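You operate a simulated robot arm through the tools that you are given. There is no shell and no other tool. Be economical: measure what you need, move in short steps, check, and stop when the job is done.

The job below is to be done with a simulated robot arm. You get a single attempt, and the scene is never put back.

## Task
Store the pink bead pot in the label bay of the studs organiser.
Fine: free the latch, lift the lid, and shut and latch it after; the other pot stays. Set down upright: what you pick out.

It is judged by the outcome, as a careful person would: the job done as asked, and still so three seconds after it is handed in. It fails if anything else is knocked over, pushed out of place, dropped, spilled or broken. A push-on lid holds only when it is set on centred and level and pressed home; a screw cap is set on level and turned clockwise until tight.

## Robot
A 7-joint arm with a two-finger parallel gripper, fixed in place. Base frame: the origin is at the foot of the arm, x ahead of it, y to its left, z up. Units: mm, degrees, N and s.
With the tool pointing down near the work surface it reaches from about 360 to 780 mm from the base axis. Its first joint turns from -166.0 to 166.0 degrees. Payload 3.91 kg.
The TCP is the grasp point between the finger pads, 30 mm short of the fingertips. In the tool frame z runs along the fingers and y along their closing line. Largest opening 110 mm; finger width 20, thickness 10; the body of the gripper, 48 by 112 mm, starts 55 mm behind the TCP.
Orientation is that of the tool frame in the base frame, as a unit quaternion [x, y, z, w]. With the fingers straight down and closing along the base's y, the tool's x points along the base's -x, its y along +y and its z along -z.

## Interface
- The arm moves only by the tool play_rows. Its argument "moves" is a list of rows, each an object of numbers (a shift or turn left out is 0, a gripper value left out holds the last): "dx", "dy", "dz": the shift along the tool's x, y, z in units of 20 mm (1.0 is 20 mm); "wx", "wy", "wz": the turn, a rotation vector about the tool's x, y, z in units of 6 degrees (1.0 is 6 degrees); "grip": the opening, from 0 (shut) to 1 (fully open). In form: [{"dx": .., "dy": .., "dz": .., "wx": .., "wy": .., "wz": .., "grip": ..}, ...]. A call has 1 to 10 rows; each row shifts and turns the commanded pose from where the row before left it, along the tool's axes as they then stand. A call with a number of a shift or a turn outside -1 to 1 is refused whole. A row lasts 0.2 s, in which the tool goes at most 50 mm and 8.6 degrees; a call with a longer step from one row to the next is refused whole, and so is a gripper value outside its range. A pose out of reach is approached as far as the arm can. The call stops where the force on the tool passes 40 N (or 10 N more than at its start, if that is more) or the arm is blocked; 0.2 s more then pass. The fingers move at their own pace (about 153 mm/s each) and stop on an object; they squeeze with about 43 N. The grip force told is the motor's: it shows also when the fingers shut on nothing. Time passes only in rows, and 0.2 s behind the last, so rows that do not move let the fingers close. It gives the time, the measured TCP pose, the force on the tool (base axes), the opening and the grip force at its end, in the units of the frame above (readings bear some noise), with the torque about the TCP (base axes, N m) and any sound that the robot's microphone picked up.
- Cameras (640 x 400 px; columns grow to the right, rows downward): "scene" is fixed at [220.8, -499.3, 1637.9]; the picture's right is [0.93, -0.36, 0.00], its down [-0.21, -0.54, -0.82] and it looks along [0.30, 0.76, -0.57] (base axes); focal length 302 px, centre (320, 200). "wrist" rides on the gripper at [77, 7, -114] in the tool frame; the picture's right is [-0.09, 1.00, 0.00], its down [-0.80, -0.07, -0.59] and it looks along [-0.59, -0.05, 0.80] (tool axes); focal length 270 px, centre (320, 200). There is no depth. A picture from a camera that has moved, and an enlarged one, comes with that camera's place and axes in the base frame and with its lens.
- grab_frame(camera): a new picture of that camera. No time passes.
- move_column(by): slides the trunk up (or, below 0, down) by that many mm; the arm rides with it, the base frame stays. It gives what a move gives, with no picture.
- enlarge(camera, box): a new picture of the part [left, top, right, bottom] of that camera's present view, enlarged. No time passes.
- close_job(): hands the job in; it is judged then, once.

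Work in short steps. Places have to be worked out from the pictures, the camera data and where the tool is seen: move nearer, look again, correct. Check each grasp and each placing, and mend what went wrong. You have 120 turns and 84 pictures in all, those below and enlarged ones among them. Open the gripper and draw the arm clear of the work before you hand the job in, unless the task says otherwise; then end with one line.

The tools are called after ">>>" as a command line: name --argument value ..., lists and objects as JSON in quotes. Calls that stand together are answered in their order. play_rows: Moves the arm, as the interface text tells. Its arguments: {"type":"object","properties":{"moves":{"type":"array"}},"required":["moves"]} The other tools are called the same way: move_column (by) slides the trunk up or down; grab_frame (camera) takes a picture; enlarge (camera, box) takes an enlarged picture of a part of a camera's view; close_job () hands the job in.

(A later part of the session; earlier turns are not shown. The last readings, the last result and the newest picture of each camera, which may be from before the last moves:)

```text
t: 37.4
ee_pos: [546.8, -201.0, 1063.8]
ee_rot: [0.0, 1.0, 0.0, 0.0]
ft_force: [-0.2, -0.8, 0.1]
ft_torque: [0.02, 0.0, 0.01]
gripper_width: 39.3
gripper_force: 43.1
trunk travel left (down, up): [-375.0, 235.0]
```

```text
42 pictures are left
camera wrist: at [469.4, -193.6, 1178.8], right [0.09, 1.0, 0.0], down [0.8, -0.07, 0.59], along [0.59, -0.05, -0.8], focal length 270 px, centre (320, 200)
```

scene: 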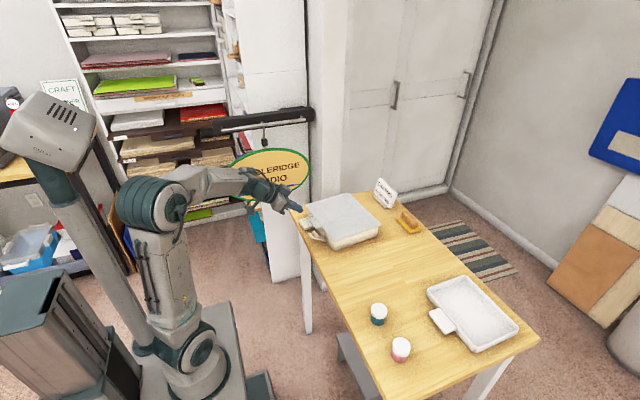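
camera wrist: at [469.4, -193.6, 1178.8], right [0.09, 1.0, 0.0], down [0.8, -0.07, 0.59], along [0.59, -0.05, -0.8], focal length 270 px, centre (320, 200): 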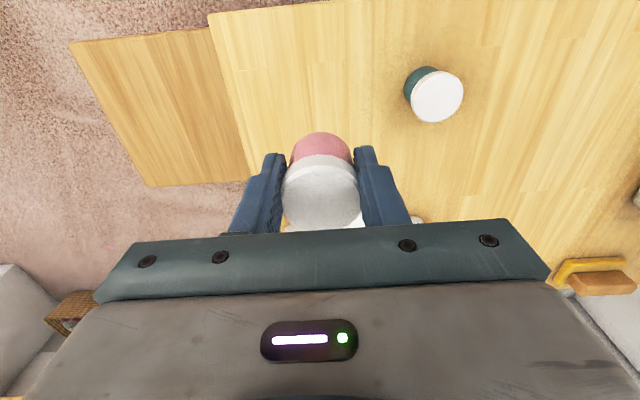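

The pot is held upright. I carry it across to the organiser at this height.

>>> play_rows --moves '[{"dy": 1}, {"dy": 1}, {"dy": 1}, {"dy": 1}, {"dy": 1}, {"dy": 1}, {"dy": 1}, {"dy": 1}, {"dy": 1}, {"dy": 1}]'

>>> play_rows --moves '[{"dy": 1}, {"dy": 1}, {"dy": 1}, {"dy": 1}, {"dy": 1}, {"dy": 1}, {"dy": 1}, {"dy": 1}, {"dy": 1}, {"dy": 1}]'

>>> play_rows --moves '[{"dy": 1, "dx": -0.4}, {"dy": 1, "dx": -0.4}, {"dy": 1, "dx": -0.4}, {"dy": 1, "dx": -0.4}, {"dy": 1, "dx": -0.4}, {"dy": 1, "dx": -0.4}, {"dy": 1, "dx": -0.4}, {"dy": 1, "dx": -0.4}, {"dy": 0.4}, {}]'

>>> grab_frame --camera "wrist"

>>> enlarge --camera "scene" --box '[290, 150, 400, 250]'

```text
t: 39.6
ee_pos: [546.6, -1.8, 1066.5]
ee_rot: [0.0, 1.0, 0.0, 0.0]
ft_force: [0.5, 0.0, -0.7]
ft_torque: [-0.02, 0.0, 0.0]
gripper_width: 39.2
gripper_force: 43.3
trunk travel left (down, up): [-375.0, 235.0]
```

```text
t: 41.8
ee_pos: [546.6, 200.4, 1065.1]
ee_rot: [0.0, 1.0, 0.0, 0.0]
ft_force: [-0.4, 0.4, -0.9]
ft_torque: [-0.02, 0.03, -0.02]
gripper_width: 38.9
gripper_force: 42.8
trunk travel left (down, up): [-375.0, 235.0]
```

```text
t: 44.0
ee_pos: [604.3, 355.6, 1063.0]
ee_rot: [-0.001, 1.0, 0.0, 0.0]
ft_force: [0.3, 0.8, -1.1]
ft_torque: [-0.03, -0.01, 0.03]
gripper_width: 38.8
gripper_force: 42.7
out of reach, approached as far as the arm can: row 8
trunk travel left (down, up): [-375.0, 235.0]
```

```text
41 pictures are left
camera wrist: at [528.2, 362.9, 1177.2], right [0.09, 1.0, 0.0], down [0.8, -0.07, 0.59], along [0.59, -0.05, -0.8], focal length 270 px, centre (320, 200)
```

wrist: 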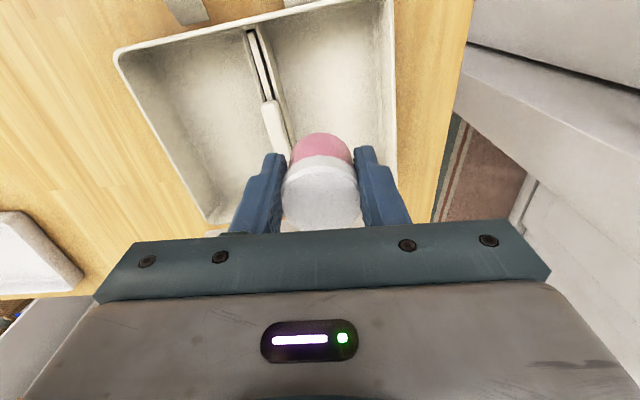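

```text
4.00 times, centred on (345, 200) of scene
camera zoom: at [220.8, -499.3, 1637.9], right [0.93, -0.36, 0.0], down [-0.21, -0.54, -0.82], along [0.3, 0.76, -0.57], focal length 1208 px, centre (220, 200)
```

zoom: 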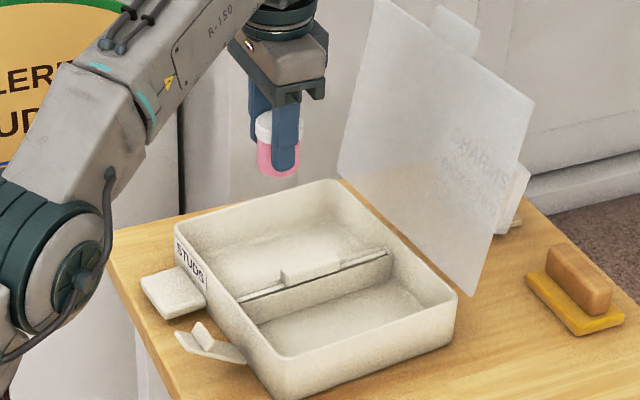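

The bay lies between the divider (y≈320) and the left wall (y≈415). The arm hit its reach limit at (604,356), so I aim for a spot nearer the front of the bay, about (588,366).

>>> play_rows --moves '[{"dx": 0.6, "dz": 0.3}, {"dx": 0.4, "dz": 0.3}, {}]'

```text
t: 44.8
ee_pos: [586.3, 357.5, 1051.6]
ee_rot: [0.0, 1.0, 0.001, 0.0]
ft_force: [-0.8, -0.2, -0.6]
ft_torque: [-0.01, 0.01, 0.0]
gripper_width: 39.1
gripper_force: 42.6
trunk travel left (down, up): [-375.0, 235.0]
```

>>> play_rows --moves '[{"dy": 0.45}, {"dz": 0.8}, {"dz": 0.8}, {"dz": 0.8}, {"dz": 0.8}, {}]'

>>> grab_frame --camera "wrist"

>>> enlarge --camera "scene" --box '[290, 150, 400, 250]'

```text
t: 46.2
ee_pos: [585.9, 365.5, 989.3]
ee_rot: [0.0, 1.0, 0.0, 0.0]
ft_force: [-0.3, -0.5, -1.1]
ft_torque: [0.05, -0.01, 0.03]
gripper_width: 39.0
gripper_force: 43.4
trunk travel left (down, up): [-375.0, 235.0]
```

```text
39 pictures are left
camera wrist: at [509.7, 374.0, 1103.0], right [0.09, 1.0, 0.0], down [0.8, -0.07, 0.59], along [0.59, -0.05, -0.8], focal length 270 px, centre (320, 200)
```

wrist: 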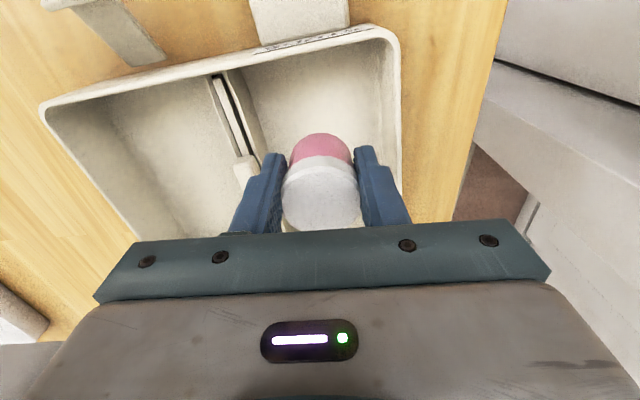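

```text
4.00 times, centred on (345, 200) of scene
camera zoom: at [220.8, -499.3, 1637.9], right [0.93, -0.36, 0.0], down [-0.21, -0.54, -0.82], along [0.3, 0.76, -0.57], focal length 1208 px, centre (220, 200)
```

zoom: 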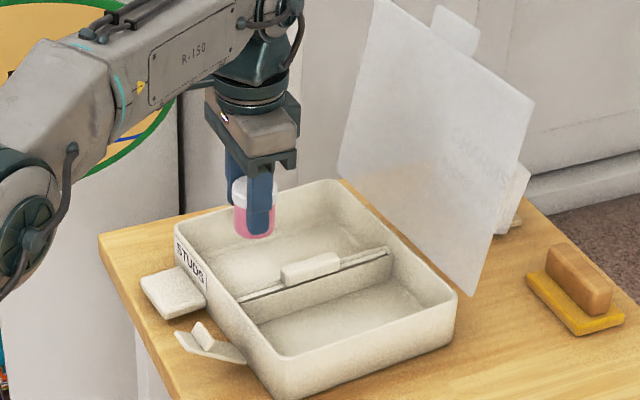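

The pot is centred in the labelled bay (322–408 in y). I lower it the remaining way, slowly at the end.

>>> play_rows --moves '[{"dz": 0.7}, {"dz": 0.7}, {"dz": 0.7}, {"dz": 0.5}, {"dz": 0.25}, {"dz": 0.15}, {}]'

```text
t: 47.8
ee_pos: [585.7, 366.9, 927.6]
ee_rot: [0.0, 1.0, 0.0, 0.0]
ft_force: [0.9, 0.8, 0.9]
ft_torque: [0.02, -0.06, -0.02]
gripper_width: 38.8
gripper_force: 42.3
trunk travel left (down, up): [-375.0, 235.0]
```

No contact yet, so I continue in 2 mm steps.

>>> play_rows --moves '[{"dz": 0.1}, {}]'

>>> play_rows --moves '[{"dz": 0.1}, {}]'

>>> enlarge --camera "scene" --box '[310, 180, 374, 240]'

```text
t: 48.4
ee_pos: [585.9, 368.0, 928.1]
ee_rot: [-0.001, 1.0, 0.001, 0.002]
ft_force: [2.3, -0.1, 12.8]
ft_torque: [-0.02, -0.06, -0.01]
gripper_width: 38.6
gripper_force: 42.9
trunk travel left (down, up): [-375.0, 235.0]
```

```text
t: 49.0
ee_pos: [584.8, 365.9, 927.1]
ee_rot: [0.001, 1.0, 0.001, 0.003]
ft_force: [5.5, 3.1, 26.8]
ft_torque: [-0.01, -0.17, 0.05]
gripper_width: 39.2
gripper_force: 42.6
trunk travel left (down, up): [-375.0, 235.0]
```

```text
6.67 times, centred on (342, 210) of scene
camera zoom: at [220.8, -499.3, 1637.9], right [0.93, -0.36, 0.0], down [-0.21, -0.54, -0.82], along [0.3, 0.76, -0.57], focal length 2014 px, centre (173, 133)
```

zoom: 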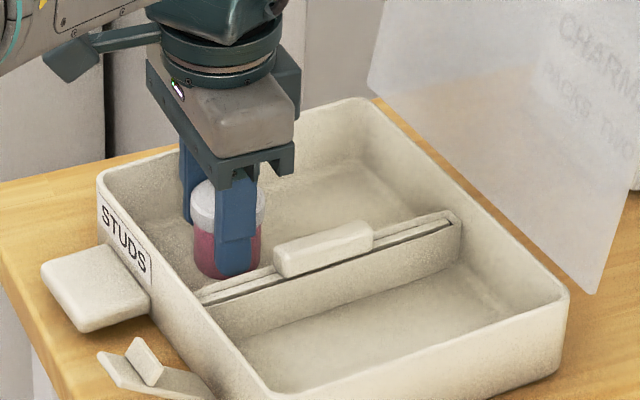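

The pot has bottomed. I relieve the push and open just enough to release.

>>> play_rows --moves '[{"dz": -0.18}, {"grip": 0.5}, {}, {"grip": 0.53}]'

>>> play_rows --moves '[{"dz": -0.6}, {"dz": -0.8}, {"dz": -1}, {"dz": -1}, {"dz": -1}, {"dz": -1}]'

>>> grab_frame --camera "wrist"

>>> enlarge --camera "scene" --box '[300, 170, 380, 245]'

```text
t: 50.0
ee_pos: [585.8, 367.2, 927.3]
ee_rot: [0.0, 1.0, 0.001, 0.0]
ft_force: [-0.2, 0.3, -0.4]
ft_torque: [-0.02, -0.01, 0.04]
gripper_width: 58.0
gripper_force: 0.0
trunk travel left (down, up): [-375.0, 235.0]
```

```text
t: 51.4
ee_pos: [585.3, 366.6, 1035.6]
ee_rot: [0.0, 1.0, 0.0, 0.0]
ft_force: [0.9, -0.3, 0.2]
ft_torque: [0.01, 0.01, 0.0]
gripper_width: 58.4
gripper_force: 0.1
trunk travel left (down, up): [-375.0, 235.0]
```

```text
36 pictures are left
camera wrist: at [509.2, 374.1, 1150.0], right [0.09, 1.0, 0.0], down [0.8, -0.07, 0.59], along [0.59, -0.05, -0.8], focal length 270 px, centre (320, 200)
```

wrist: 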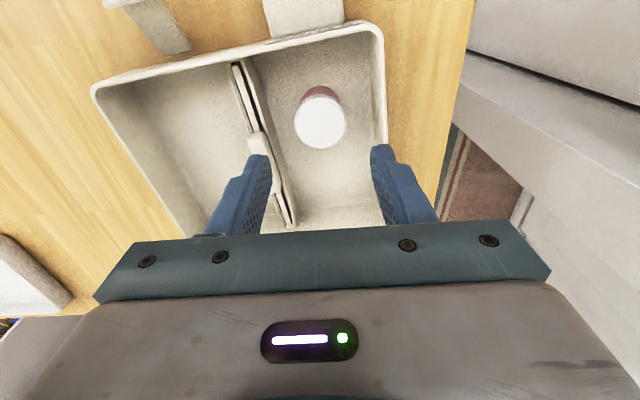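

```text
5.33 times, centred on (340, 208) of scene
camera zoom: at [220.8, -499.3, 1637.9], right [0.93, -0.36, 0.0], down [-0.21, -0.54, -0.82], along [0.3, 0.76, -0.57], focal length 1611 px, centre (213, 160)
```

zoom: 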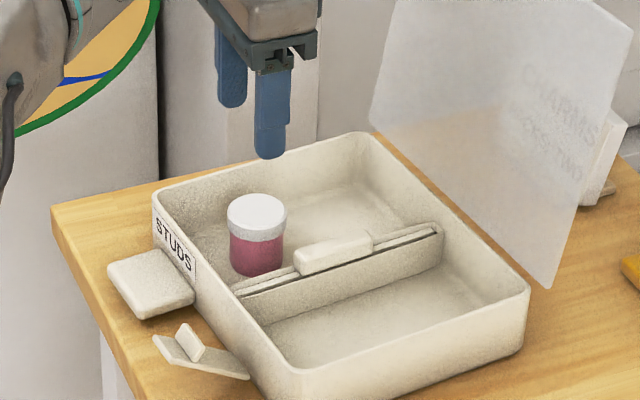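

The pot stands upright in the labelled bay. To close the lid I will pinch the tab by its side edges (y width ≈59) with forward-pointing fingers. First I back away upwards and set yaw ≈7° and pitch.

>>> play_rows --moves '[{"dz": -1, "dx": 0.3}, {"dz": -1, "dx": 0.6}, {"dz": -1, "dx": 0.6, "dy": -0.5}, {"dz": -1, "dx": 0.6, "dy": -0.5}, {"dz": -1, "dx": 0.6, "dy": -0.5}, {"dz": -0.5, "dx": 0.5, "dy": -0.4, "grip": 0.77}, {"wz": -1}, {"wz": -0.17}]'

>>> play_rows --moves '[{"wy": -1}, {"wy": -1}, {"wy": -1}, {"wy": -1}, {"wy": -1}, {"wy": -1}, {"wy": -1}, {"wy": -1}, {"wy": -1}, {"wy": -1}]'

>>> grab_frame --camera "wrist"

>>> enlarge --camera "scene" --box '[284, 130, 404, 205]'

```text
t: 53.2
ee_pos: [521.7, 329.7, 1147.1]
ee_rot: [-0.061, 0.998, 0.001, 0.001]
ft_force: [0.0, -0.3, 0.1]
ft_torque: [0.01, -0.01, -0.01]
gripper_width: 84.9
gripper_force: 0.0
trunk travel left (down, up): [-375.0, 235.0]
```

```text
t: 55.4
ee_pos: [521.5, 330.3, 1145.6]
ee_rot: [-0.054, 0.864, 0.031, 0.5]
ft_force: [-0.4, -0.5, 0.7]
ft_torque: [-0.03, 0.0, 0.02]
gripper_width: 84.9
gripper_force: 0.0
trunk travel left (down, up): [-375.0, 235.0]
```

```text
34 pictures are left
camera wrist: at [383.8, 320.1, 1136.2], right [-0.08, 0.99, 0.08], down [-0.11, -0.09, 0.99], along [0.99, 0.07, 0.11], focal length 270 px, centre (320, 200)
```

wrist: 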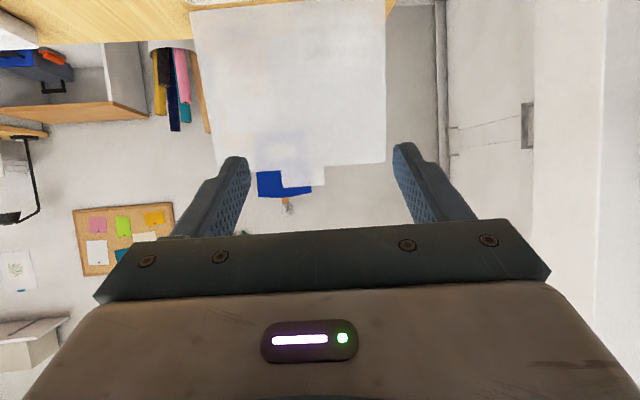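

```text
5.33 times, centred on (344, 168) of scene
camera zoom: at [220.8, -499.3, 1637.9], right [0.93, -0.36, 0.0], down [-0.21, -0.54, -0.82], along [0.3, 0.76, -0.57], focal length 1611 px, centre (192, 373)
```

zoom: 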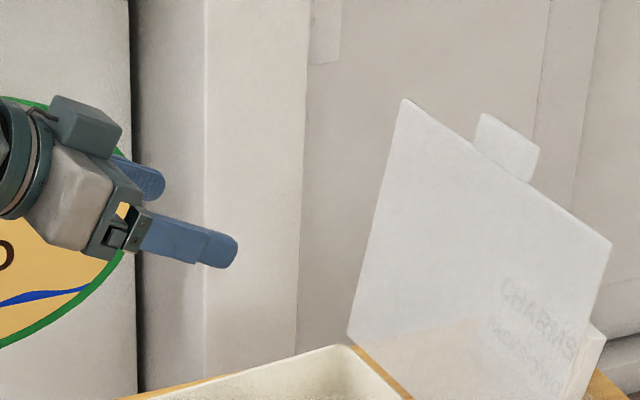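

>>> enlarge --camera "wrist" --box '[220, 130, 400, 230]'

```text
3.56 times, centred on (310, 180) of wrist
camera zoom: at [383.8, 320.1, 1136.2], right [-0.08, 0.99, 0.08], down [-0.11, -0.09, 0.99], along [0.99, 0.07, 0.11], focal length 961 px, centre (356, 271)
```

zoom: 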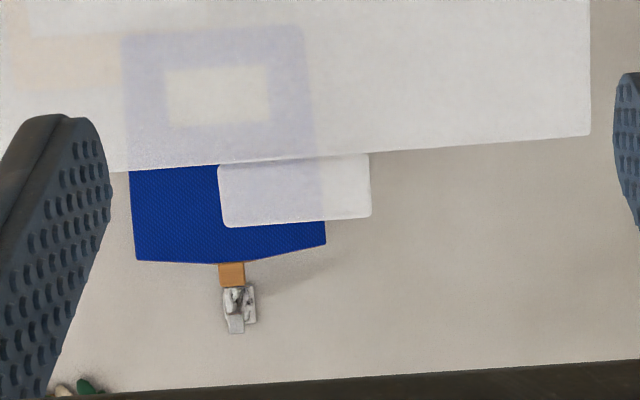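

The tab centre triangulates to ≈(769,325.5,1147), width ≈61. I move to 40 mm short of the grip position, centring on it.

>>> play_rows --moves '[{"dz": 0.864, "dx": -0.591, "dy": -0.194}, {"dz": 0.864, "dx": -0.591, "dy": -0.194}, {"dz": 0.864, "dx": -0.591, "dy": -0.194}, {"dz": 0.864, "dx": -0.591, "dy": -0.194}, {"dz": 0.864, "dx": -0.591, "dy": -0.194}, {"dz": 0.864, "dx": -0.591, "dy": -0.194}, {"dz": 0.864, "dx": -0.591, "dy": -0.194}, {"dz": 0.864, "dx": -0.591, "dy": -0.194}, {"dz": 0.864, "dx": -0.591, "dy": -0.194}, {}]'

>>> enlarge --camera "wrist" --box '[220, 110, 420, 230]'

>>> enlarge --camera "scene" --box '[314, 120, 404, 195]'

```text
t: 57.6
ee_pos: [713.4, 318.1, 1160.6]
ee_rot: [-0.053, 0.865, 0.031, 0.498]
ft_force: [0.1, 1.2, 0.6]
ft_torque: [0.0, -0.03, 0.01]
gripper_width: 84.7
gripper_force: 0.2
trunk travel left (down, up): [-375.0, 235.0]
```

```text
3.20 times, centred on (320, 170) of wrist
camera zoom: at [575.7, 308.8, 1150.0], right [-0.08, 0.99, 0.08], down [-0.1, -0.08, 0.99], along [0.99, 0.07, 0.11], focal length 865 px, centre (320, 296)
```

zoom: 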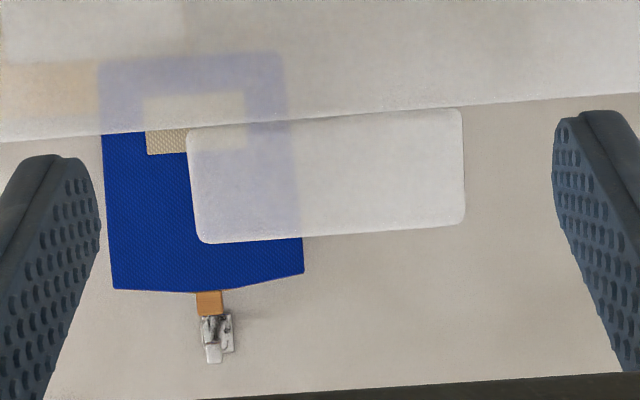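

```text
5.33 times, centred on (359, 158) of scene
camera zoom: at [220.8, -499.3, 1637.9], right [0.93, -0.36, 0.0], down [-0.21, -0.54, -0.82], along [0.3, 0.76, -0.57], focal length 1611 px, centre (112, 427)
```

zoom: 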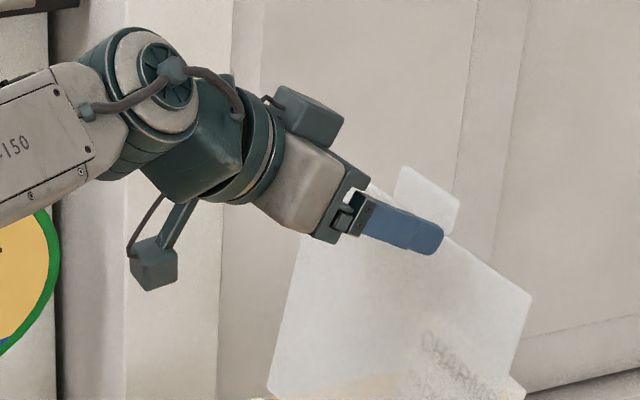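

The tab is centred between the fingers. I advance 40 mm so the tab sits between the pads.

>>> play_rows --moves '[{"dz": 0.577, "dx": -0.333}, {"dz": 0.577, "dx": -0.333}, {"dz": 0.577, "dx": -0.333}, {}]'

>>> enlarge --camera "wrist" --box '[220, 110, 420, 230]'

>>> enlarge --camera "scene" --box '[314, 120, 404, 195]'

```text
t: 58.6
ee_pos: [753.0, 322.3, 1161.1]
ee_rot: [-0.053, 0.864, 0.03, 0.499]
ft_force: [0.8, 0.4, 0.7]
ft_torque: [0.01, -0.04, -0.01]
gripper_width: 84.8
gripper_force: 0.1
trunk travel left (down, up): [-375.0, 235.0]
```

```text
3.20 times, centred on (320, 170) of wrist
camera zoom: at [615.0, 312.4, 1150.7], right [-0.08, 0.99, 0.08], down [-0.1, -0.08, 0.99], along [0.99, 0.07, 0.11], focal length 865 px, centre (320, 296)
```

zoom: 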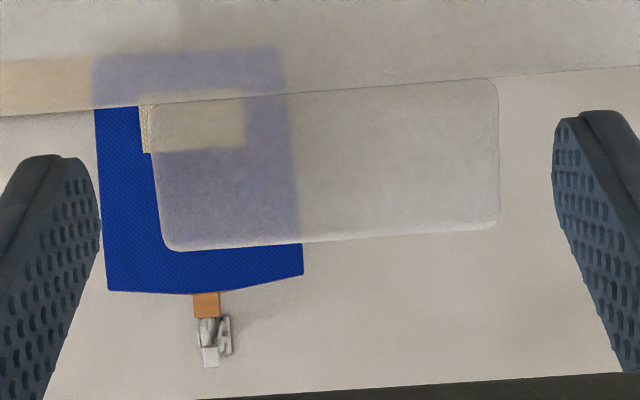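

```text
5.33 times, centred on (359, 158) of scene
camera zoom: at [220.8, -499.3, 1637.9], right [0.93, -0.36, 0.0], down [-0.21, -0.54, -0.82], along [0.3, 0.76, -0.57], focal length 1611 px, centre (112, 427)
```

zoom: 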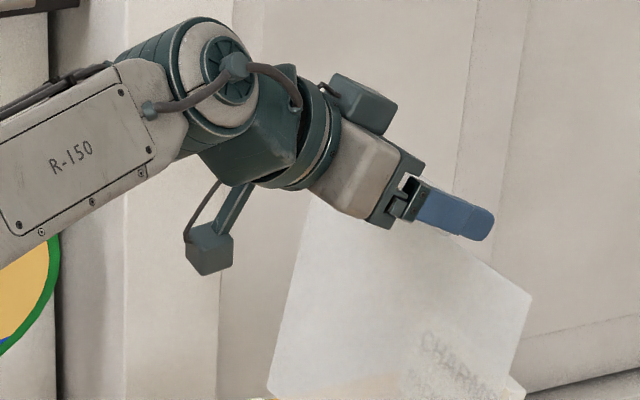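

The tab is centred and sits within the pad area. I close gently on its side edges.

>>> play_rows --moves '[{"grip": 0.6}, {"grip": 0.5}, {}]'

>>> enlarge --camera "wrist" --box '[220, 110, 420, 230]'

```text
t: 59.4
ee_pos: [751.7, 322.0, 1161.3]
ee_rot: [-0.053, 0.864, 0.03, 0.499]
ft_force: [-0.2, 0.1, -0.2]
ft_torque: [0.27, -0.03, -0.21]
gripper_width: 59.2
gripper_force: 43.0
trunk travel left (down, up): [-375.0, 235.0]
```

```text
3.20 times, centred on (320, 170) of wrist
camera zoom: at [614.8, 312.5, 1150.7], right [-0.08, 0.99, 0.08], down [-0.1, -0.08, 0.99], along [0.99, 0.07, 0.11], focal length 865 px, centre (320, 296)
```

zoom: 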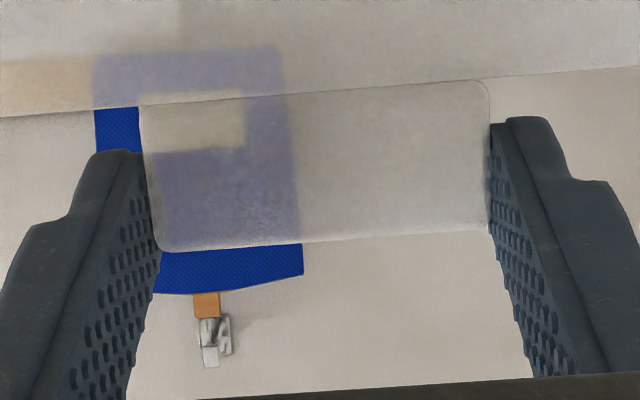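

The tab is gripped (59 mm). I estimate the hinge at e≈759.5 along the lid direction, z≈940, with radius ≈215 and the lid at 102°. I start swinging it along the arc and watch the forces.

>>> play_rows --moves '[{"dz": -0.877, "dx": 0.328, "dy": 0.02}, {"dz": -0.845, "dx": 0.403, "dy": 0.02}]'

>>> enlarge --camera "scene" --box '[294, 130, 404, 245]'

```text
t: 60.0
ee_pos: [713.4, 317.6, 1164.7]
ee_rot: [-0.053, 0.865, 0.03, 0.499]
ft_force: [-1.7, 0.1, -2.6]
ft_torque: [0.16, 0.27, 0.11]
gripper_width: 59.3
gripper_force: 43.4
trunk travel left (down, up): [-375.0, 235.0]
```

```text
3.48 times, centred on (349, 188) of scene
camera zoom: at [220.8, -499.3, 1637.9], right [0.93, -0.36, 0.0], down [-0.21, -0.54, -0.82], along [0.3, 0.76, -0.57], focal length 1051 px, centre (219, 244)
```

zoom: 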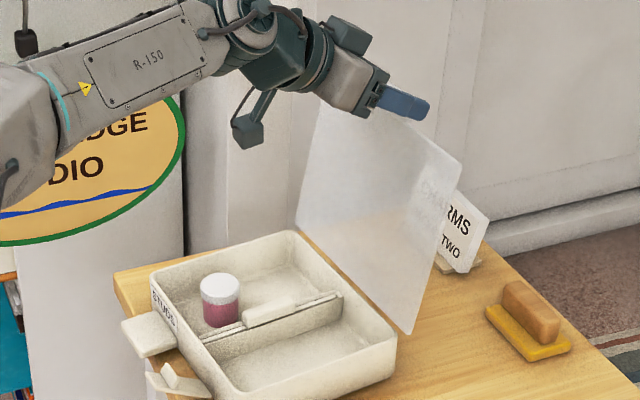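

The lid follows with small forces. I continue the arc.

>>> play_rows --moves '[{"dz": -0.807, "dx": 0.475, "dy": 0.02}, {"dz": -0.762, "dx": 0.543, "dy": 0.02}, {"dz": -0.712, "dx": 0.608, "dy": 0.02}]'

>>> play_rows --moves '[{"dz": -0.656, "dx": 0.668, "dy": 0.02}, {"dz": -0.595, "dx": 0.722, "dy": 0.02}]'

>>> enlarge --camera "scene" --box '[284, 130, 394, 245]'

```text
t: 60.8
ee_pos: [658.5, 313.2, 1159.1]
ee_rot: [-0.052, 0.864, 0.031, 0.499]
ft_force: [-2.0, -0.5, 0.5]
ft_torque: [0.16, 0.7, 0.1]
gripper_width: 59.3
gripper_force: 42.2
trunk travel left (down, up): [-375.0, 235.0]
```

```text
t: 61.4
ee_pos: [623.0, 308.9, 1156.0]
ee_rot: [-0.052, 0.861, 0.033, 0.504]
ft_force: [6.2, 0.9, 34.4]
ft_torque: [0.13, -1.1, -0.12]
gripper_width: 59.6
gripper_force: 42.8
trunk travel left (down, up): [-375.0, 235.0]
```

```text
3.48 times, centred on (339, 188) of scene
camera zoom: at [220.8, -499.3, 1637.9], right [0.93, -0.36, 0.0], down [-0.21, -0.54, -0.82], along [0.3, 0.76, -0.57], focal length 1051 px, centre (254, 244)
```

zoom: 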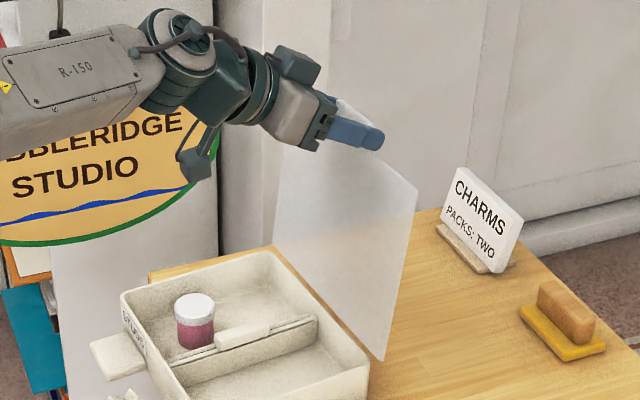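

The box was dragged towards the robot (~60 mm) because the pinch resisted the tab's rotation, and the lid is now about vertical. I relieve the vertical load, swing the top back so that the lid rests past vertical, and look.

>>> play_rows --moves '[{"dz": -0.25, "dx": -0.43}, {"dz": 0.6, "dx": -0.7}, {"dz": 0.6, "dx": -0.35}, {"dz": 0.6, "dx": -0.35}]'

>>> enlarge --camera "scene" --box '[284, 130, 394, 245]'

```text
t: 62.4
ee_pos: [669.5, 315.8, 1162.6]
ee_rot: [-0.053, 0.865, 0.03, 0.498]
ft_force: [-0.4, 0.2, -2.2]
ft_torque: [0.1, -0.15, -0.07]
gripper_width: 59.4
gripper_force: 43.5
trunk travel left (down, up): [-375.0, 235.0]
```

```text
3.48 times, centred on (339, 188) of scene
camera zoom: at [220.8, -499.3, 1637.9], right [0.93, -0.36, 0.0], down [-0.21, -0.54, -0.82], along [0.3, 0.76, -0.57], focal length 1051 px, centre (254, 244)
```

zoom: 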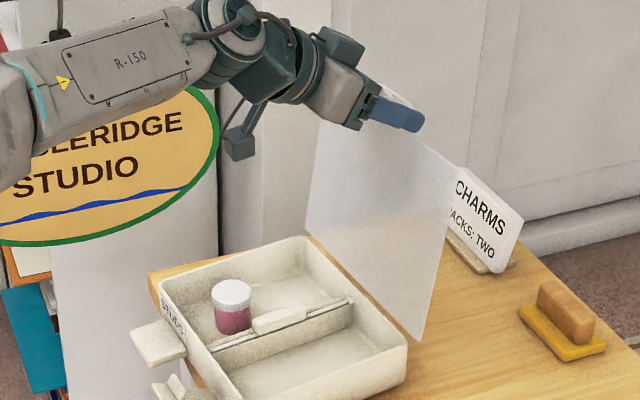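

Pushing forward moves the box back with the lid. The lid joint barely rotates, so the pinch holds it. I keep pushing back toward the original pose.

>>> play_rows --moves '[{"dz": 0.6, "dx": -0.35}, {"dz": 0.6, "dx": -0.35}, {"dz": 0.6, "dx": -0.35}, {}]'

>>> enlarge --camera "scene" --box '[300, 170, 380, 245]'

```text
t: 63.4
ee_pos: [710.8, 319.9, 1163.1]
ee_rot: [-0.053, 0.864, 0.031, 0.499]
ft_force: [0.1, 0.2, -2.5]
ft_torque: [0.29, 0.07, -0.05]
gripper_width: 59.5
gripper_force: 42.7
trunk travel left (down, up): [-375.0, 235.0]
```

```text
5.33 times, centred on (340, 208) of scene
camera zoom: at [220.8, -499.3, 1637.9], right [0.93, -0.36, 0.0], down [-0.21, -0.54, -0.82], along [0.3, 0.76, -0.57], focal length 1611 px, centre (213, 160)
```

zoom: 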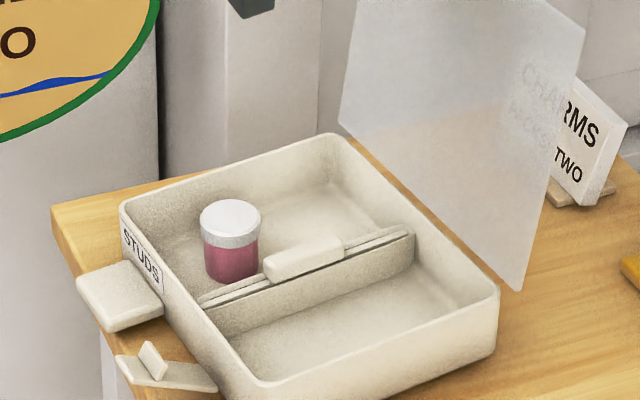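

About 22 mm remains. I push on by that amount.

>>> play_rows --moves '[{"dz": 0.5, "dx": -0.29}, {"dz": 0.5, "dx": -0.29}, {}]'

>>> enlarge --camera "scene" --box '[300, 170, 380, 245]'

```text
t: 64.2
ee_pos: [733.5, 322.4, 1163.2]
ee_rot: [-0.053, 0.864, 0.031, 0.499]
ft_force: [0.9, 0.0, -2.2]
ft_torque: [0.23, -0.01, -0.08]
gripper_width: 59.4
gripper_force: 43.3
trunk travel left (down, up): [-375.0, 235.0]
```

```text
5.33 times, centred on (340, 208) of scene
camera zoom: at [220.8, -499.3, 1637.9], right [0.93, -0.36, 0.0], down [-0.21, -0.54, -0.82], along [0.3, 0.76, -0.57], focal length 1611 px, centre (213, 160)
```

zoom: 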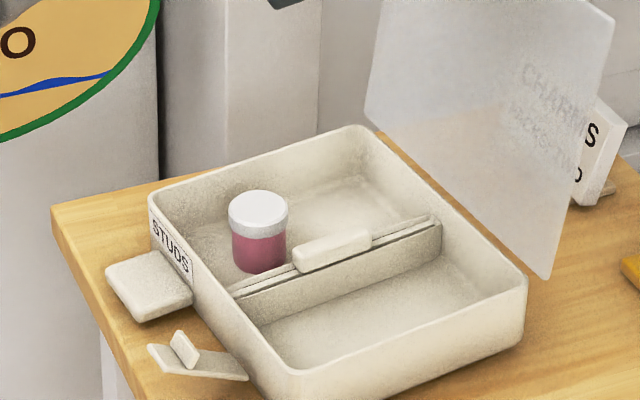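

The rear of the box looks slightly lifted (force z −2.2 N). I lower the grip gently until the load disappears.

>>> play_rows --moves '[{"dz": 0.08, "dx": 0.13}, {"dz": 0.08, "dx": 0.13}, {}]'

>>> enlarge --camera "scene" --box '[300, 170, 380, 245]'

```text
t: 65.0
ee_pos: [732.9, 322.9, 1157.0]
ee_rot: [-0.052, 0.865, 0.029, 0.499]
ft_force: [1.5, 0.6, -1.9]
ft_torque: [0.18, -0.12, -0.07]
gripper_width: 59.7
gripper_force: 43.0
trunk travel left (down, up): [-375.0, 235.0]
```

```text
5.33 times, centred on (340, 208) of scene
camera zoom: at [220.8, -499.3, 1637.9], right [0.93, -0.36, 0.0], down [-0.21, -0.54, -0.82], along [0.3, 0.76, -0.57], focal length 1611 px, centre (213, 160)
```

zoom: 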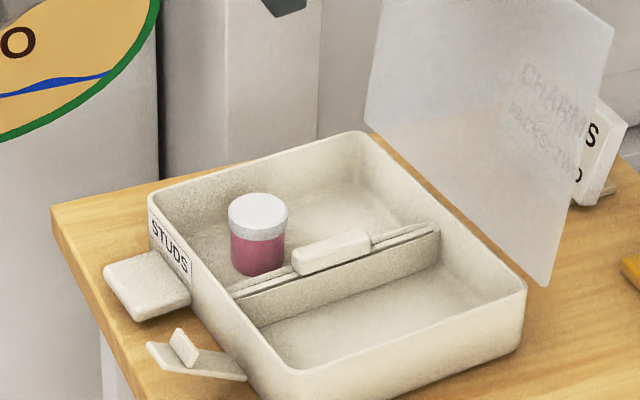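

The box is back near its original place, within about 2 mm. I check the grip in the wrist view before planning a swing in which the tool rotates together with the lid.

>>> enlarge --camera "wrist" --box '[220, 110, 420, 230]'

>>> enlarge --camera "scene" --box '[300, 130, 420, 205]'

```text
3.20 times, centred on (320, 170) of wrist
camera zoom: at [596.6, 313.4, 1148.1], right [-0.08, 0.99, 0.08], down [-0.1, -0.08, 0.99], along [0.99, 0.07, 0.11], focal length 865 px, centre (320, 296)
```

zoom: 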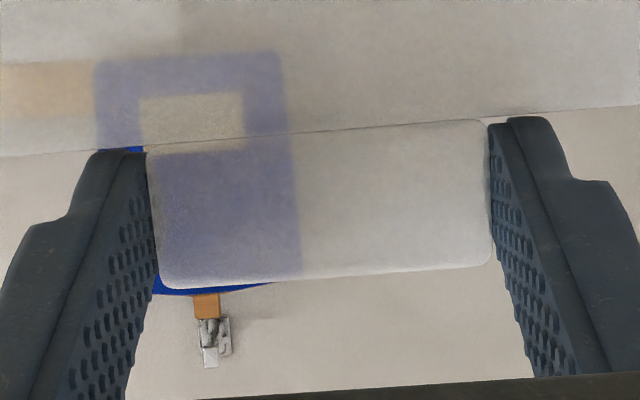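

```text
5.33 times, centred on (360, 168) of scene
camera zoom: at [220.8, -499.3, 1637.9], right [0.93, -0.36, 0.0], down [-0.21, -0.54, -0.82], along [0.3, 0.76, -0.57], focal length 1611 px, centre (107, 373)
```

zoom: 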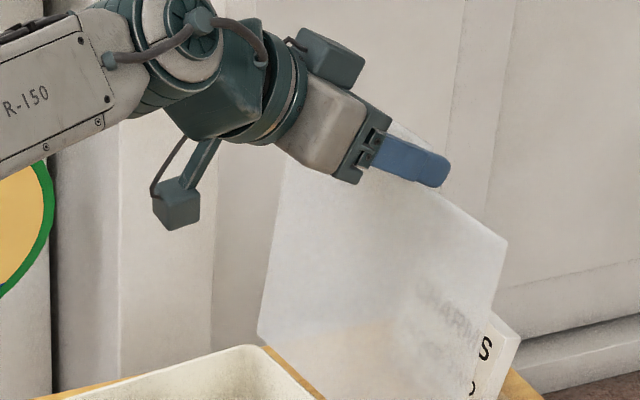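

The tab slipped about 6 mm in the pads. I release (the lid leans back to its stop), back off 40 mm, re-pitch to 10° below horizontal, and re-grip, so that next time the tool can rotate with the lid.

>>> play_rows --moves '[{"grip": 0.77}, {}, {"dz": -0.577, "dx": 0.333}, {"dz": -0.577, "dx": 0.333}, {"wy": -1}, {"wy": -1}, {"wy": -1}, {"wy": -0.333}, {}]'

>>> enlarge --camera "wrist" --box '[220, 110, 420, 230]'

>>> enlarge --camera "scene" --box '[294, 130, 404, 245]'

```text
t: 67.0
ee_pos: [706.6, 319.8, 1159.3]
ee_rot: [-0.046, 0.765, 0.038, 0.642]
ft_force: [0.3, 0.7, -0.3]
ft_torque: [-0.01, 0.01, 0.01]
gripper_width: 84.9
gripper_force: 0.1
trunk travel left (down, up): [-375.0, 235.0]
```

```text
3.20 times, centred on (320, 170) of wrist
camera zoom: at [581.5, 311.2, 1102.1], right [-0.11, 0.99, 0.09], down [-0.43, -0.13, 0.89], along [0.89, 0.06, 0.44], focal length 865 px, centre (320, 296)
```

zoom: 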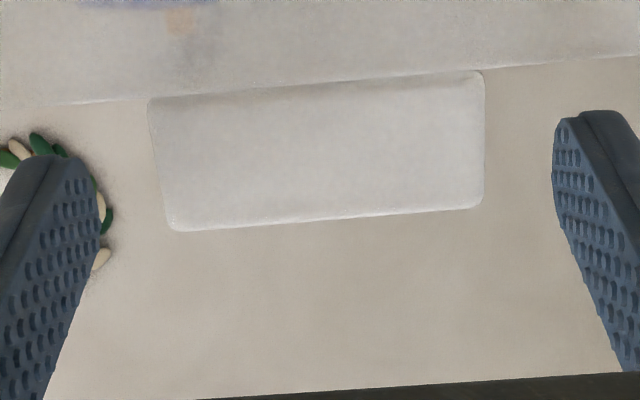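

```text
3.48 times, centred on (349, 188) of scene
camera zoom: at [220.8, -499.3, 1637.9], right [0.93, -0.36, 0.0], down [-0.21, -0.54, -0.82], along [0.3, 0.76, -0.57], focal length 1051 px, centre (219, 244)
```

zoom: 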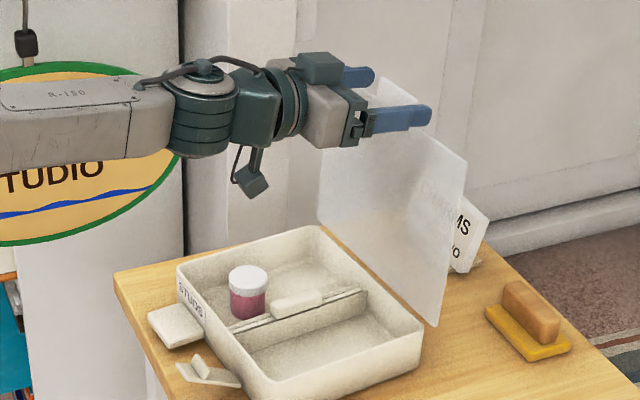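

The lid stayed at about 93°, so the hinge has some friction. I advance onto the tab and grip again.

>>> play_rows --moves '[{"dz": 0.35, "dx": 0.05, "dy": -0.05}, {"dz": 0.3, "dx": 0.05}, {"grip": 0.6}, {"grip": 0.5}, {}]'

>>> enlarge --camera "wrist" --box '[220, 110, 420, 230]'

```text
t: 68.2
ee_pos: [720.1, 320.8, 1154.1]
ee_rot: [-0.047, 0.764, 0.039, 0.642]
ft_force: [-0.5, 0.3, 0.9]
ft_torque: [-0.07, -0.09, -0.06]
gripper_width: 59.6
gripper_force: 43.2
trunk travel left (down, up): [-375.0, 235.0]
```

```text
3.20 times, centred on (320, 170) of wrist
camera zoom: at [593.7, 312.3, 1098.0], right [-0.11, 0.99, 0.09], down [-0.43, -0.12, 0.89], along [0.89, 0.06, 0.44], focal length 865 px, centre (320, 296)
```

zoom: 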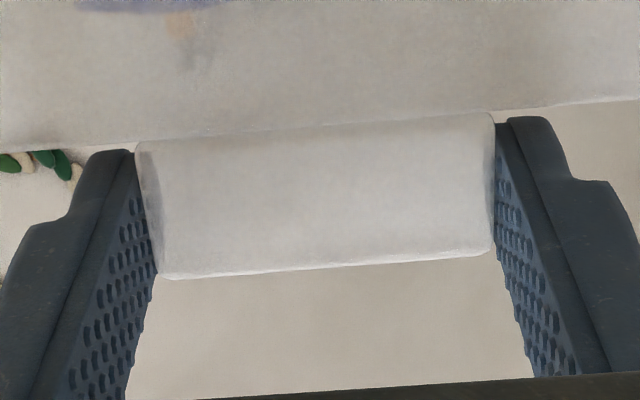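

Good grip. I swing with the tool rotating 5° per row with the lid, and check the box after three rows.

>>> play_rows --moves '[{"dz": -0.903, "dx": 0.221, "wy": 0.833}, {"dz": -0.903, "dx": 0.221, "wy": 0.833}, {"dz": -0.903, "dx": 0.221, "wy": 0.833}]'

>>> enlarge --camera "scene" --box '[294, 130, 404, 245]'

```text
t: 69.0
ee_pos: [663.3, 312.7, 1152.3]
ee_rot: [-0.053, 0.843, 0.032, 0.534]
ft_force: [-0.3, 0.5, -4.7]
ft_torque: [0.04, -0.55, -0.04]
gripper_width: 59.3
gripper_force: 43.4
trunk travel left (down, up): [-375.0, 235.0]
```

```text
3.48 times, centred on (349, 188) of scene
camera zoom: at [220.8, -499.3, 1637.9], right [0.93, -0.36, 0.0], down [-0.21, -0.54, -0.82], along [0.3, 0.76, -0.57], focal length 1051 px, centre (219, 244)
```

zoom: 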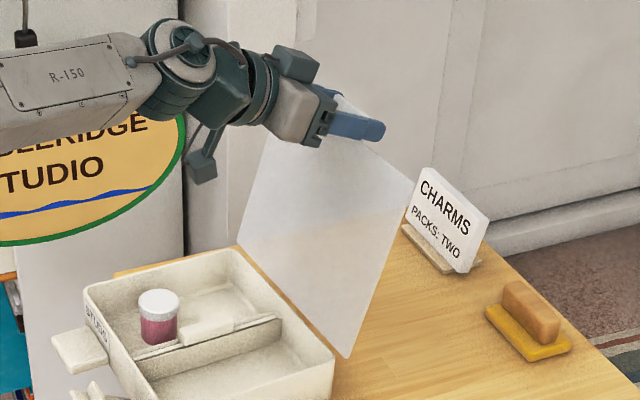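

I had the pitch direction backwards: the closing rotation pitches the tool up. The box was dragged again, so I retrace these three rows exactly to bring it back.

>>> play_rows --moves '[{"dz": 0.88, "dx": -0.299, "wy": -0.833}, {"dz": 0.88, "dx": -0.299, "wy": -0.833}, {"dz": 0.88, "dx": -0.299, "wy": -0.833}, {}]'

>>> enlarge --camera "scene" --box '[294, 130, 404, 245]'

```text
t: 70.0
ee_pos: [717.5, 319.7, 1154.4]
ee_rot: [-0.047, 0.764, 0.039, 0.642]
ft_force: [-0.6, 1.7, 8.9]
ft_torque: [-0.25, 0.12, 0.0]
gripper_width: 59.8
gripper_force: 43.4
trunk travel left (down, up): [-375.0, 235.0]
```

```text
3.48 times, centred on (349, 188) of scene
camera zoom: at [220.8, -499.3, 1637.9], right [0.93, -0.36, 0.0], down [-0.21, -0.54, -0.82], along [0.3, 0.76, -0.57], focal length 1051 px, centre (219, 244)
```

zoom: 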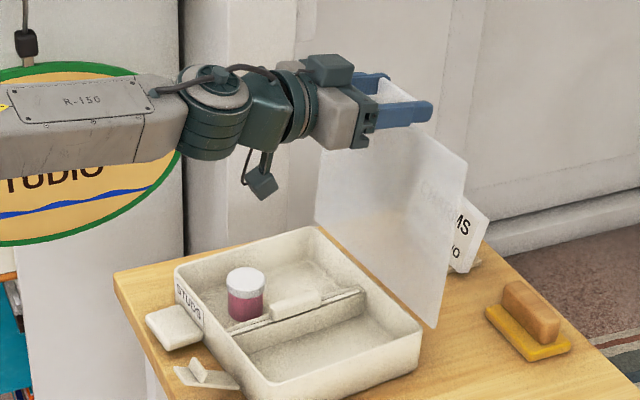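

The box is back within 2–3 mm. I re-grip with the tool pitched 50° down, so that co-rotation can take it towards horizontal. First I open, back off and rotate.

>>> play_rows --moves '[{"grip": 0.77}, {}, {"dz": -0.75}, {"dz": -0.75}, {"dz": -0.75, "wy": 0.67}, {"wy": 1}, {"wy": 1}, {"wy": 1}, {"wy": 1}, {"wy": 1}]'

>>> play_rows --moves '[{"wy": 1}, {}]'

>>> enlarge --camera "wrist" --box '[220, 110, 420, 230]'

>>> enlarge --camera "scene" --box '[294, 130, 404, 245]'

```text
t: 72.2
ee_pos: [676.2, 314.6, 1160.9]
ee_rot: [-0.057, 0.919, 0.025, 0.39]
ft_force: [0.5, -0.5, -1.0]
ft_torque: [0.01, 0.0, -0.01]
gripper_width: 84.8
gripper_force: 0.1
trunk travel left (down, up): [-375.0, 235.0]
```

```text
t: 72.8
ee_pos: [676.9, 314.9, 1162.9]
ee_rot: [-0.058, 0.938, 0.02, 0.34]
ft_force: [0.1, 0.8, -0.6]
ft_torque: [0.01, 0.01, 0.02]
gripper_width: 84.9
gripper_force: 0.1
trunk travel left (down, up): [-375.0, 235.0]
```

```text
3.20 times, centred on (320, 170) of wrist
camera zoom: at [544.2, 305.4, 1200.0], right [-0.06, 1.0, 0.06], down [0.24, -0.04, 0.97], along [0.97, 0.07, -0.24], focal length 865 px, centre (320, 296)
```

zoom: 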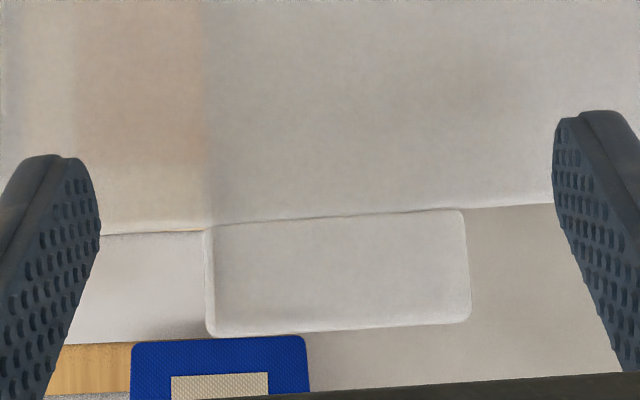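

```text
3.48 times, centred on (349, 188) of scene
camera zoom: at [220.8, -499.3, 1637.9], right [0.93, -0.36, 0.0], down [-0.21, -0.54, -0.82], along [0.3, 0.76, -0.57], focal length 1051 px, centre (219, 244)
```

zoom: 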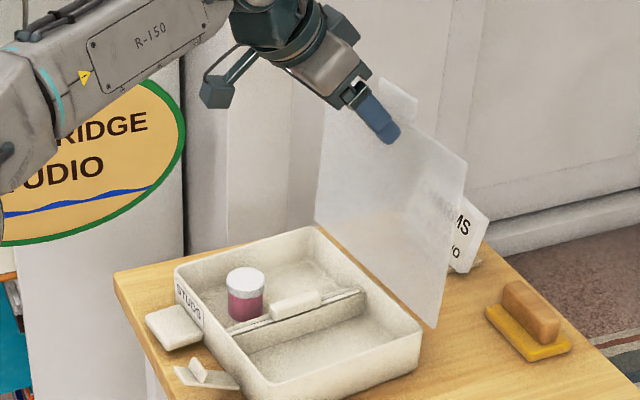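

The tab is still at ≈(736,324,1147) and the lid holds its position. I advance onto the tab's outer part.

>>> play_rows --moves '[{"dz": 0.355, "dx": -0.5225, "dy": 0.016}, {"dz": 0.355, "dx": -0.5225, "dy": 0.016}, {"dz": 0.355, "dx": -0.5225, "dy": 0.016}, {"dz": 0.355, "dx": -0.5225, "dy": 0.016}, {}]'

>>> enlarge --camera "wrist" --box '[220, 110, 420, 230]'

```text
t: 74.0
ee_pos: [727.0, 321.7, 1165.9]
ee_rot: [-0.057, 0.938, 0.021, 0.341]
ft_force: [-0.3, 0.2, 0.4]
ft_torque: [-0.02, 0.02, -0.01]
gripper_width: 84.7
gripper_force: 0.1
trunk travel left (down, up): [-375.0, 235.0]
```

```text
3.20 times, centred on (320, 170) of wrist
camera zoom: at [594.3, 312.5, 1204.6], right [-0.05, 1.0, 0.06], down [0.24, -0.04, 0.97], along [0.97, 0.07, -0.24], focal length 865 px, centre (320, 296)
```

zoom: 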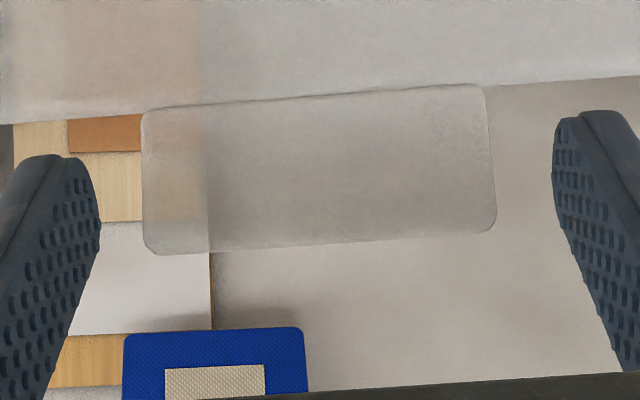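

The tab is well placed between the pads. I close, then co-rotate two rows with the correct sign (tool pitching up) and check the box.

>>> play_rows --moves '[{"dy": -0.05, "grip": 0.6}, {"grip": 0.5}, {}]'

>>> play_rows --moves '[{"dz": -0.611, "dx": 0.767, "wy": -0.833}, {"dz": -0.611, "dx": 0.767, "wy": -0.833}]'

>>> enlarge --camera "scene" --box '[294, 130, 404, 245]'

```text
t: 74.8
ee_pos: [726.5, 321.7, 1167.1]
ee_rot: [-0.058, 0.938, 0.021, 0.341]
ft_force: [-1.1, 0.3, 0.5]
ft_torque: [0.07, 0.11, 0.03]
gripper_width: 59.1
gripper_force: 43.5
trunk travel left (down, up): [-375.0, 235.0]
```

```text
t: 75.4
ee_pos: [686.6, 316.9, 1164.9]
ee_rot: [-0.056, 0.905, 0.026, 0.421]
ft_force: [-0.3, 0.6, 0.1]
ft_torque: [-0.34, 0.32, -0.09]
gripper_width: 59.2
gripper_force: 43.1
trunk travel left (down, up): [-375.0, 235.0]
```

```text
3.48 times, centred on (349, 188) of scene
camera zoom: at [220.8, -499.3, 1637.9], right [0.93, -0.36, 0.0], down [-0.21, -0.54, -0.82], along [0.3, 0.76, -0.57], focal length 1051 px, centre (219, 244)
```

zoom: 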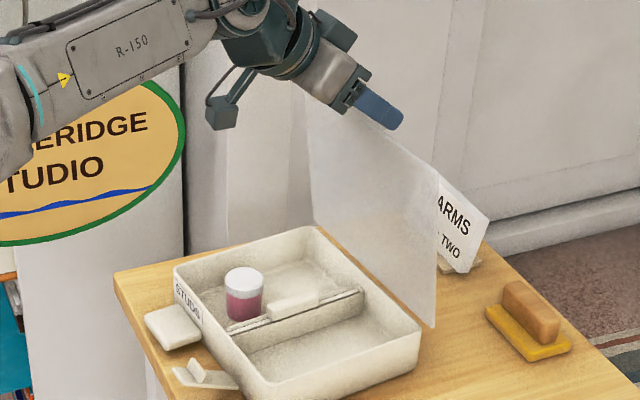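

The box stays put and the lid rotates. I continue the same motion.

>>> play_rows --moves '[{"dz": -0.611, "dx": 0.767, "wy": -0.833}, {"dz": -0.611, "dx": 0.767, "wy": -0.833}, {"dz": -0.611, "dx": 0.767, "wy": -0.833}, {"dz": -0.611, "dx": 0.767, "wy": -0.833}]'

>>> enlarge --camera "scene" --box '[294, 130, 404, 245]'

```text
t: 76.4
ee_pos: [612.9, 307.8, 1138.2]
ee_rot: [-0.052, 0.817, 0.036, 0.573]
ft_force: [0.0, 0.7, -0.2]
ft_torque: [-0.29, 0.34, -0.12]
gripper_width: 59.3
gripper_force: 42.6
trunk travel left (down, up): [-375.0, 235.0]
```

```text
3.48 times, centred on (349, 188) of scene
camera zoom: at [220.8, -499.3, 1637.9], right [0.93, -0.36, 0.0], down [-0.21, -0.54, -0.82], along [0.3, 0.76, -0.57], focal length 1051 px, centre (219, 244)
```

zoom: 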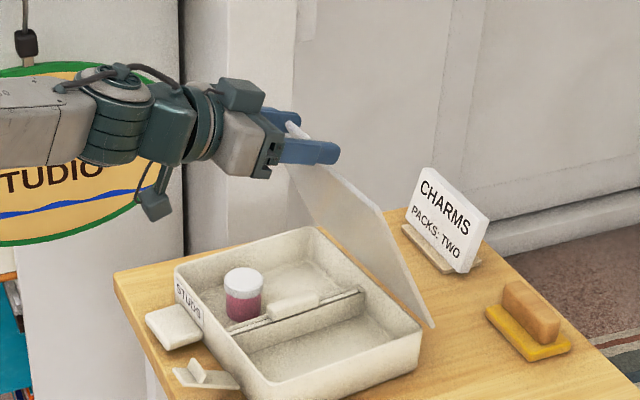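

Works well. I do four more rows (lid to ≈43°, tool horizontal).

>>> play_rows --moves '[{"dz": -0.611, "dx": 0.767, "wy": -0.833}, {"dz": -0.611, "dx": 0.767, "wy": -0.833}, {"dz": -0.611, "dx": 0.767, "wy": -0.833}, {"dz": -0.611, "dx": 0.767, "wy": -0.833}]'

>>> enlarge --camera "scene" --box '[274, 130, 384, 245]'

```text
t: 77.4
ee_pos: [553.6, 299.0, 1089.8]
ee_rot: [-0.044, 0.706, 0.044, 0.706]
ft_force: [-0.5, -0.1, 0.5]
ft_torque: [-0.73, -0.09, -0.28]
gripper_width: 59.4
gripper_force: 43.2
trunk travel left (down, up): [-375.0, 235.0]
```

```text
3.48 times, centred on (329, 188) of scene
camera zoom: at [220.8, -499.3, 1637.9], right [0.93, -0.36, 0.0], down [-0.21, -0.54, -0.82], along [0.3, 0.76, -0.57], focal length 1051 px, centre (289, 244)
```

zoom: 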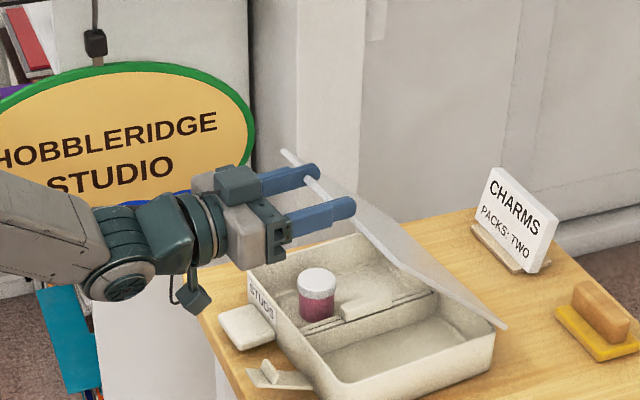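

Box is unmoved. I do two more co-rotating rows, then fixed-orientation arc rows in which the tab pivots in the pads under mostly downward motion.

>>> play_rows --moves '[{"dz": -0.611, "dx": 0.767, "wy": -0.833}, {"dz": -0.611, "dx": 0.767, "wy": -0.833}, {"dz": -0.602, "dx": 0.706}]'

>>> enlarge --camera "scene" --box '[274, 150, 374, 245]'

```text
t: 78.2
ee_pos: [521.5, 294.0, 1043.1]
ee_rot: [-0.038, 0.64, 0.047, 0.766]
ft_force: [0.1, -1.5, 7.5]
ft_torque: [0.16, -1.43, -0.16]
gripper_width: 59.4
gripper_force: 42.9
trunk travel left (down, up): [-375.0, 235.0]
```

```text
4.21 times, centred on (324, 198) of scene
camera zoom: at [220.8, -499.3, 1637.9], right [0.93, -0.36, 0.0], down [-0.21, -0.54, -0.82], along [0.3, 0.76, -0.57], focal length 1272 px, centre (303, 210)
```

zoom: 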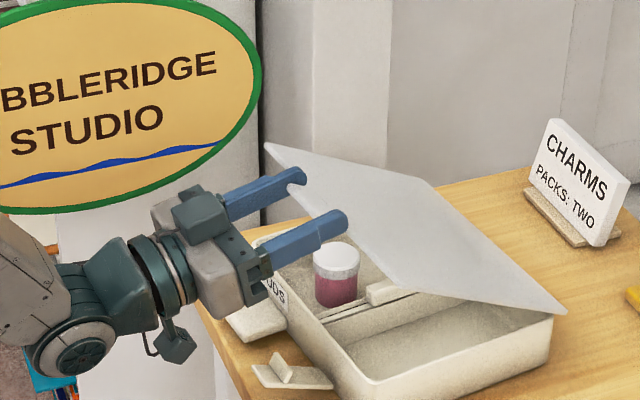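

The tab pivots and the box stays. I continue lowering along the arc.

>>> play_rows --moves '[{"dz": -0.54, "dx": 0.758}, {"dz": -0.47, "dx": 0.8}]'

>>> enlarge --camera "scene" --box '[274, 150, 374, 245]'

```text
t: 78.8
ee_pos: [506.5, 294.5, 1010.3]
ee_rot: [-0.038, 0.641, 0.046, 0.765]
ft_force: [2.4, -1.3, 5.0]
ft_torque: [0.11, -1.45, -0.24]
gripper_width: 59.2
gripper_force: 42.9
trunk travel left (down, up): [-375.0, 235.0]
```

```text
4.21 times, centred on (324, 198) of scene
camera zoom: at [220.8, -499.3, 1637.9], right [0.93, -0.36, 0.0], down [-0.21, -0.54, -0.82], along [0.3, 0.76, -0.57], focal length 1272 px, centre (303, 210)
```

zoom: 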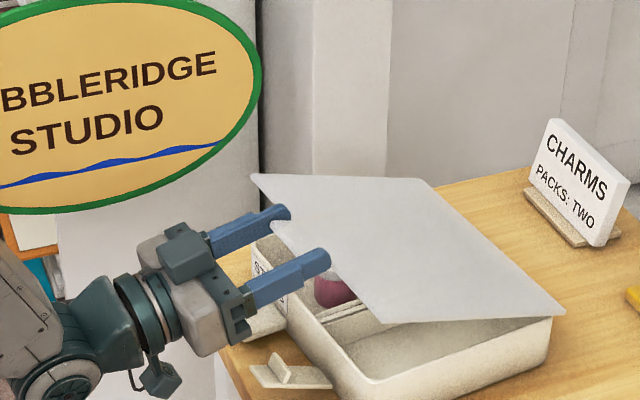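

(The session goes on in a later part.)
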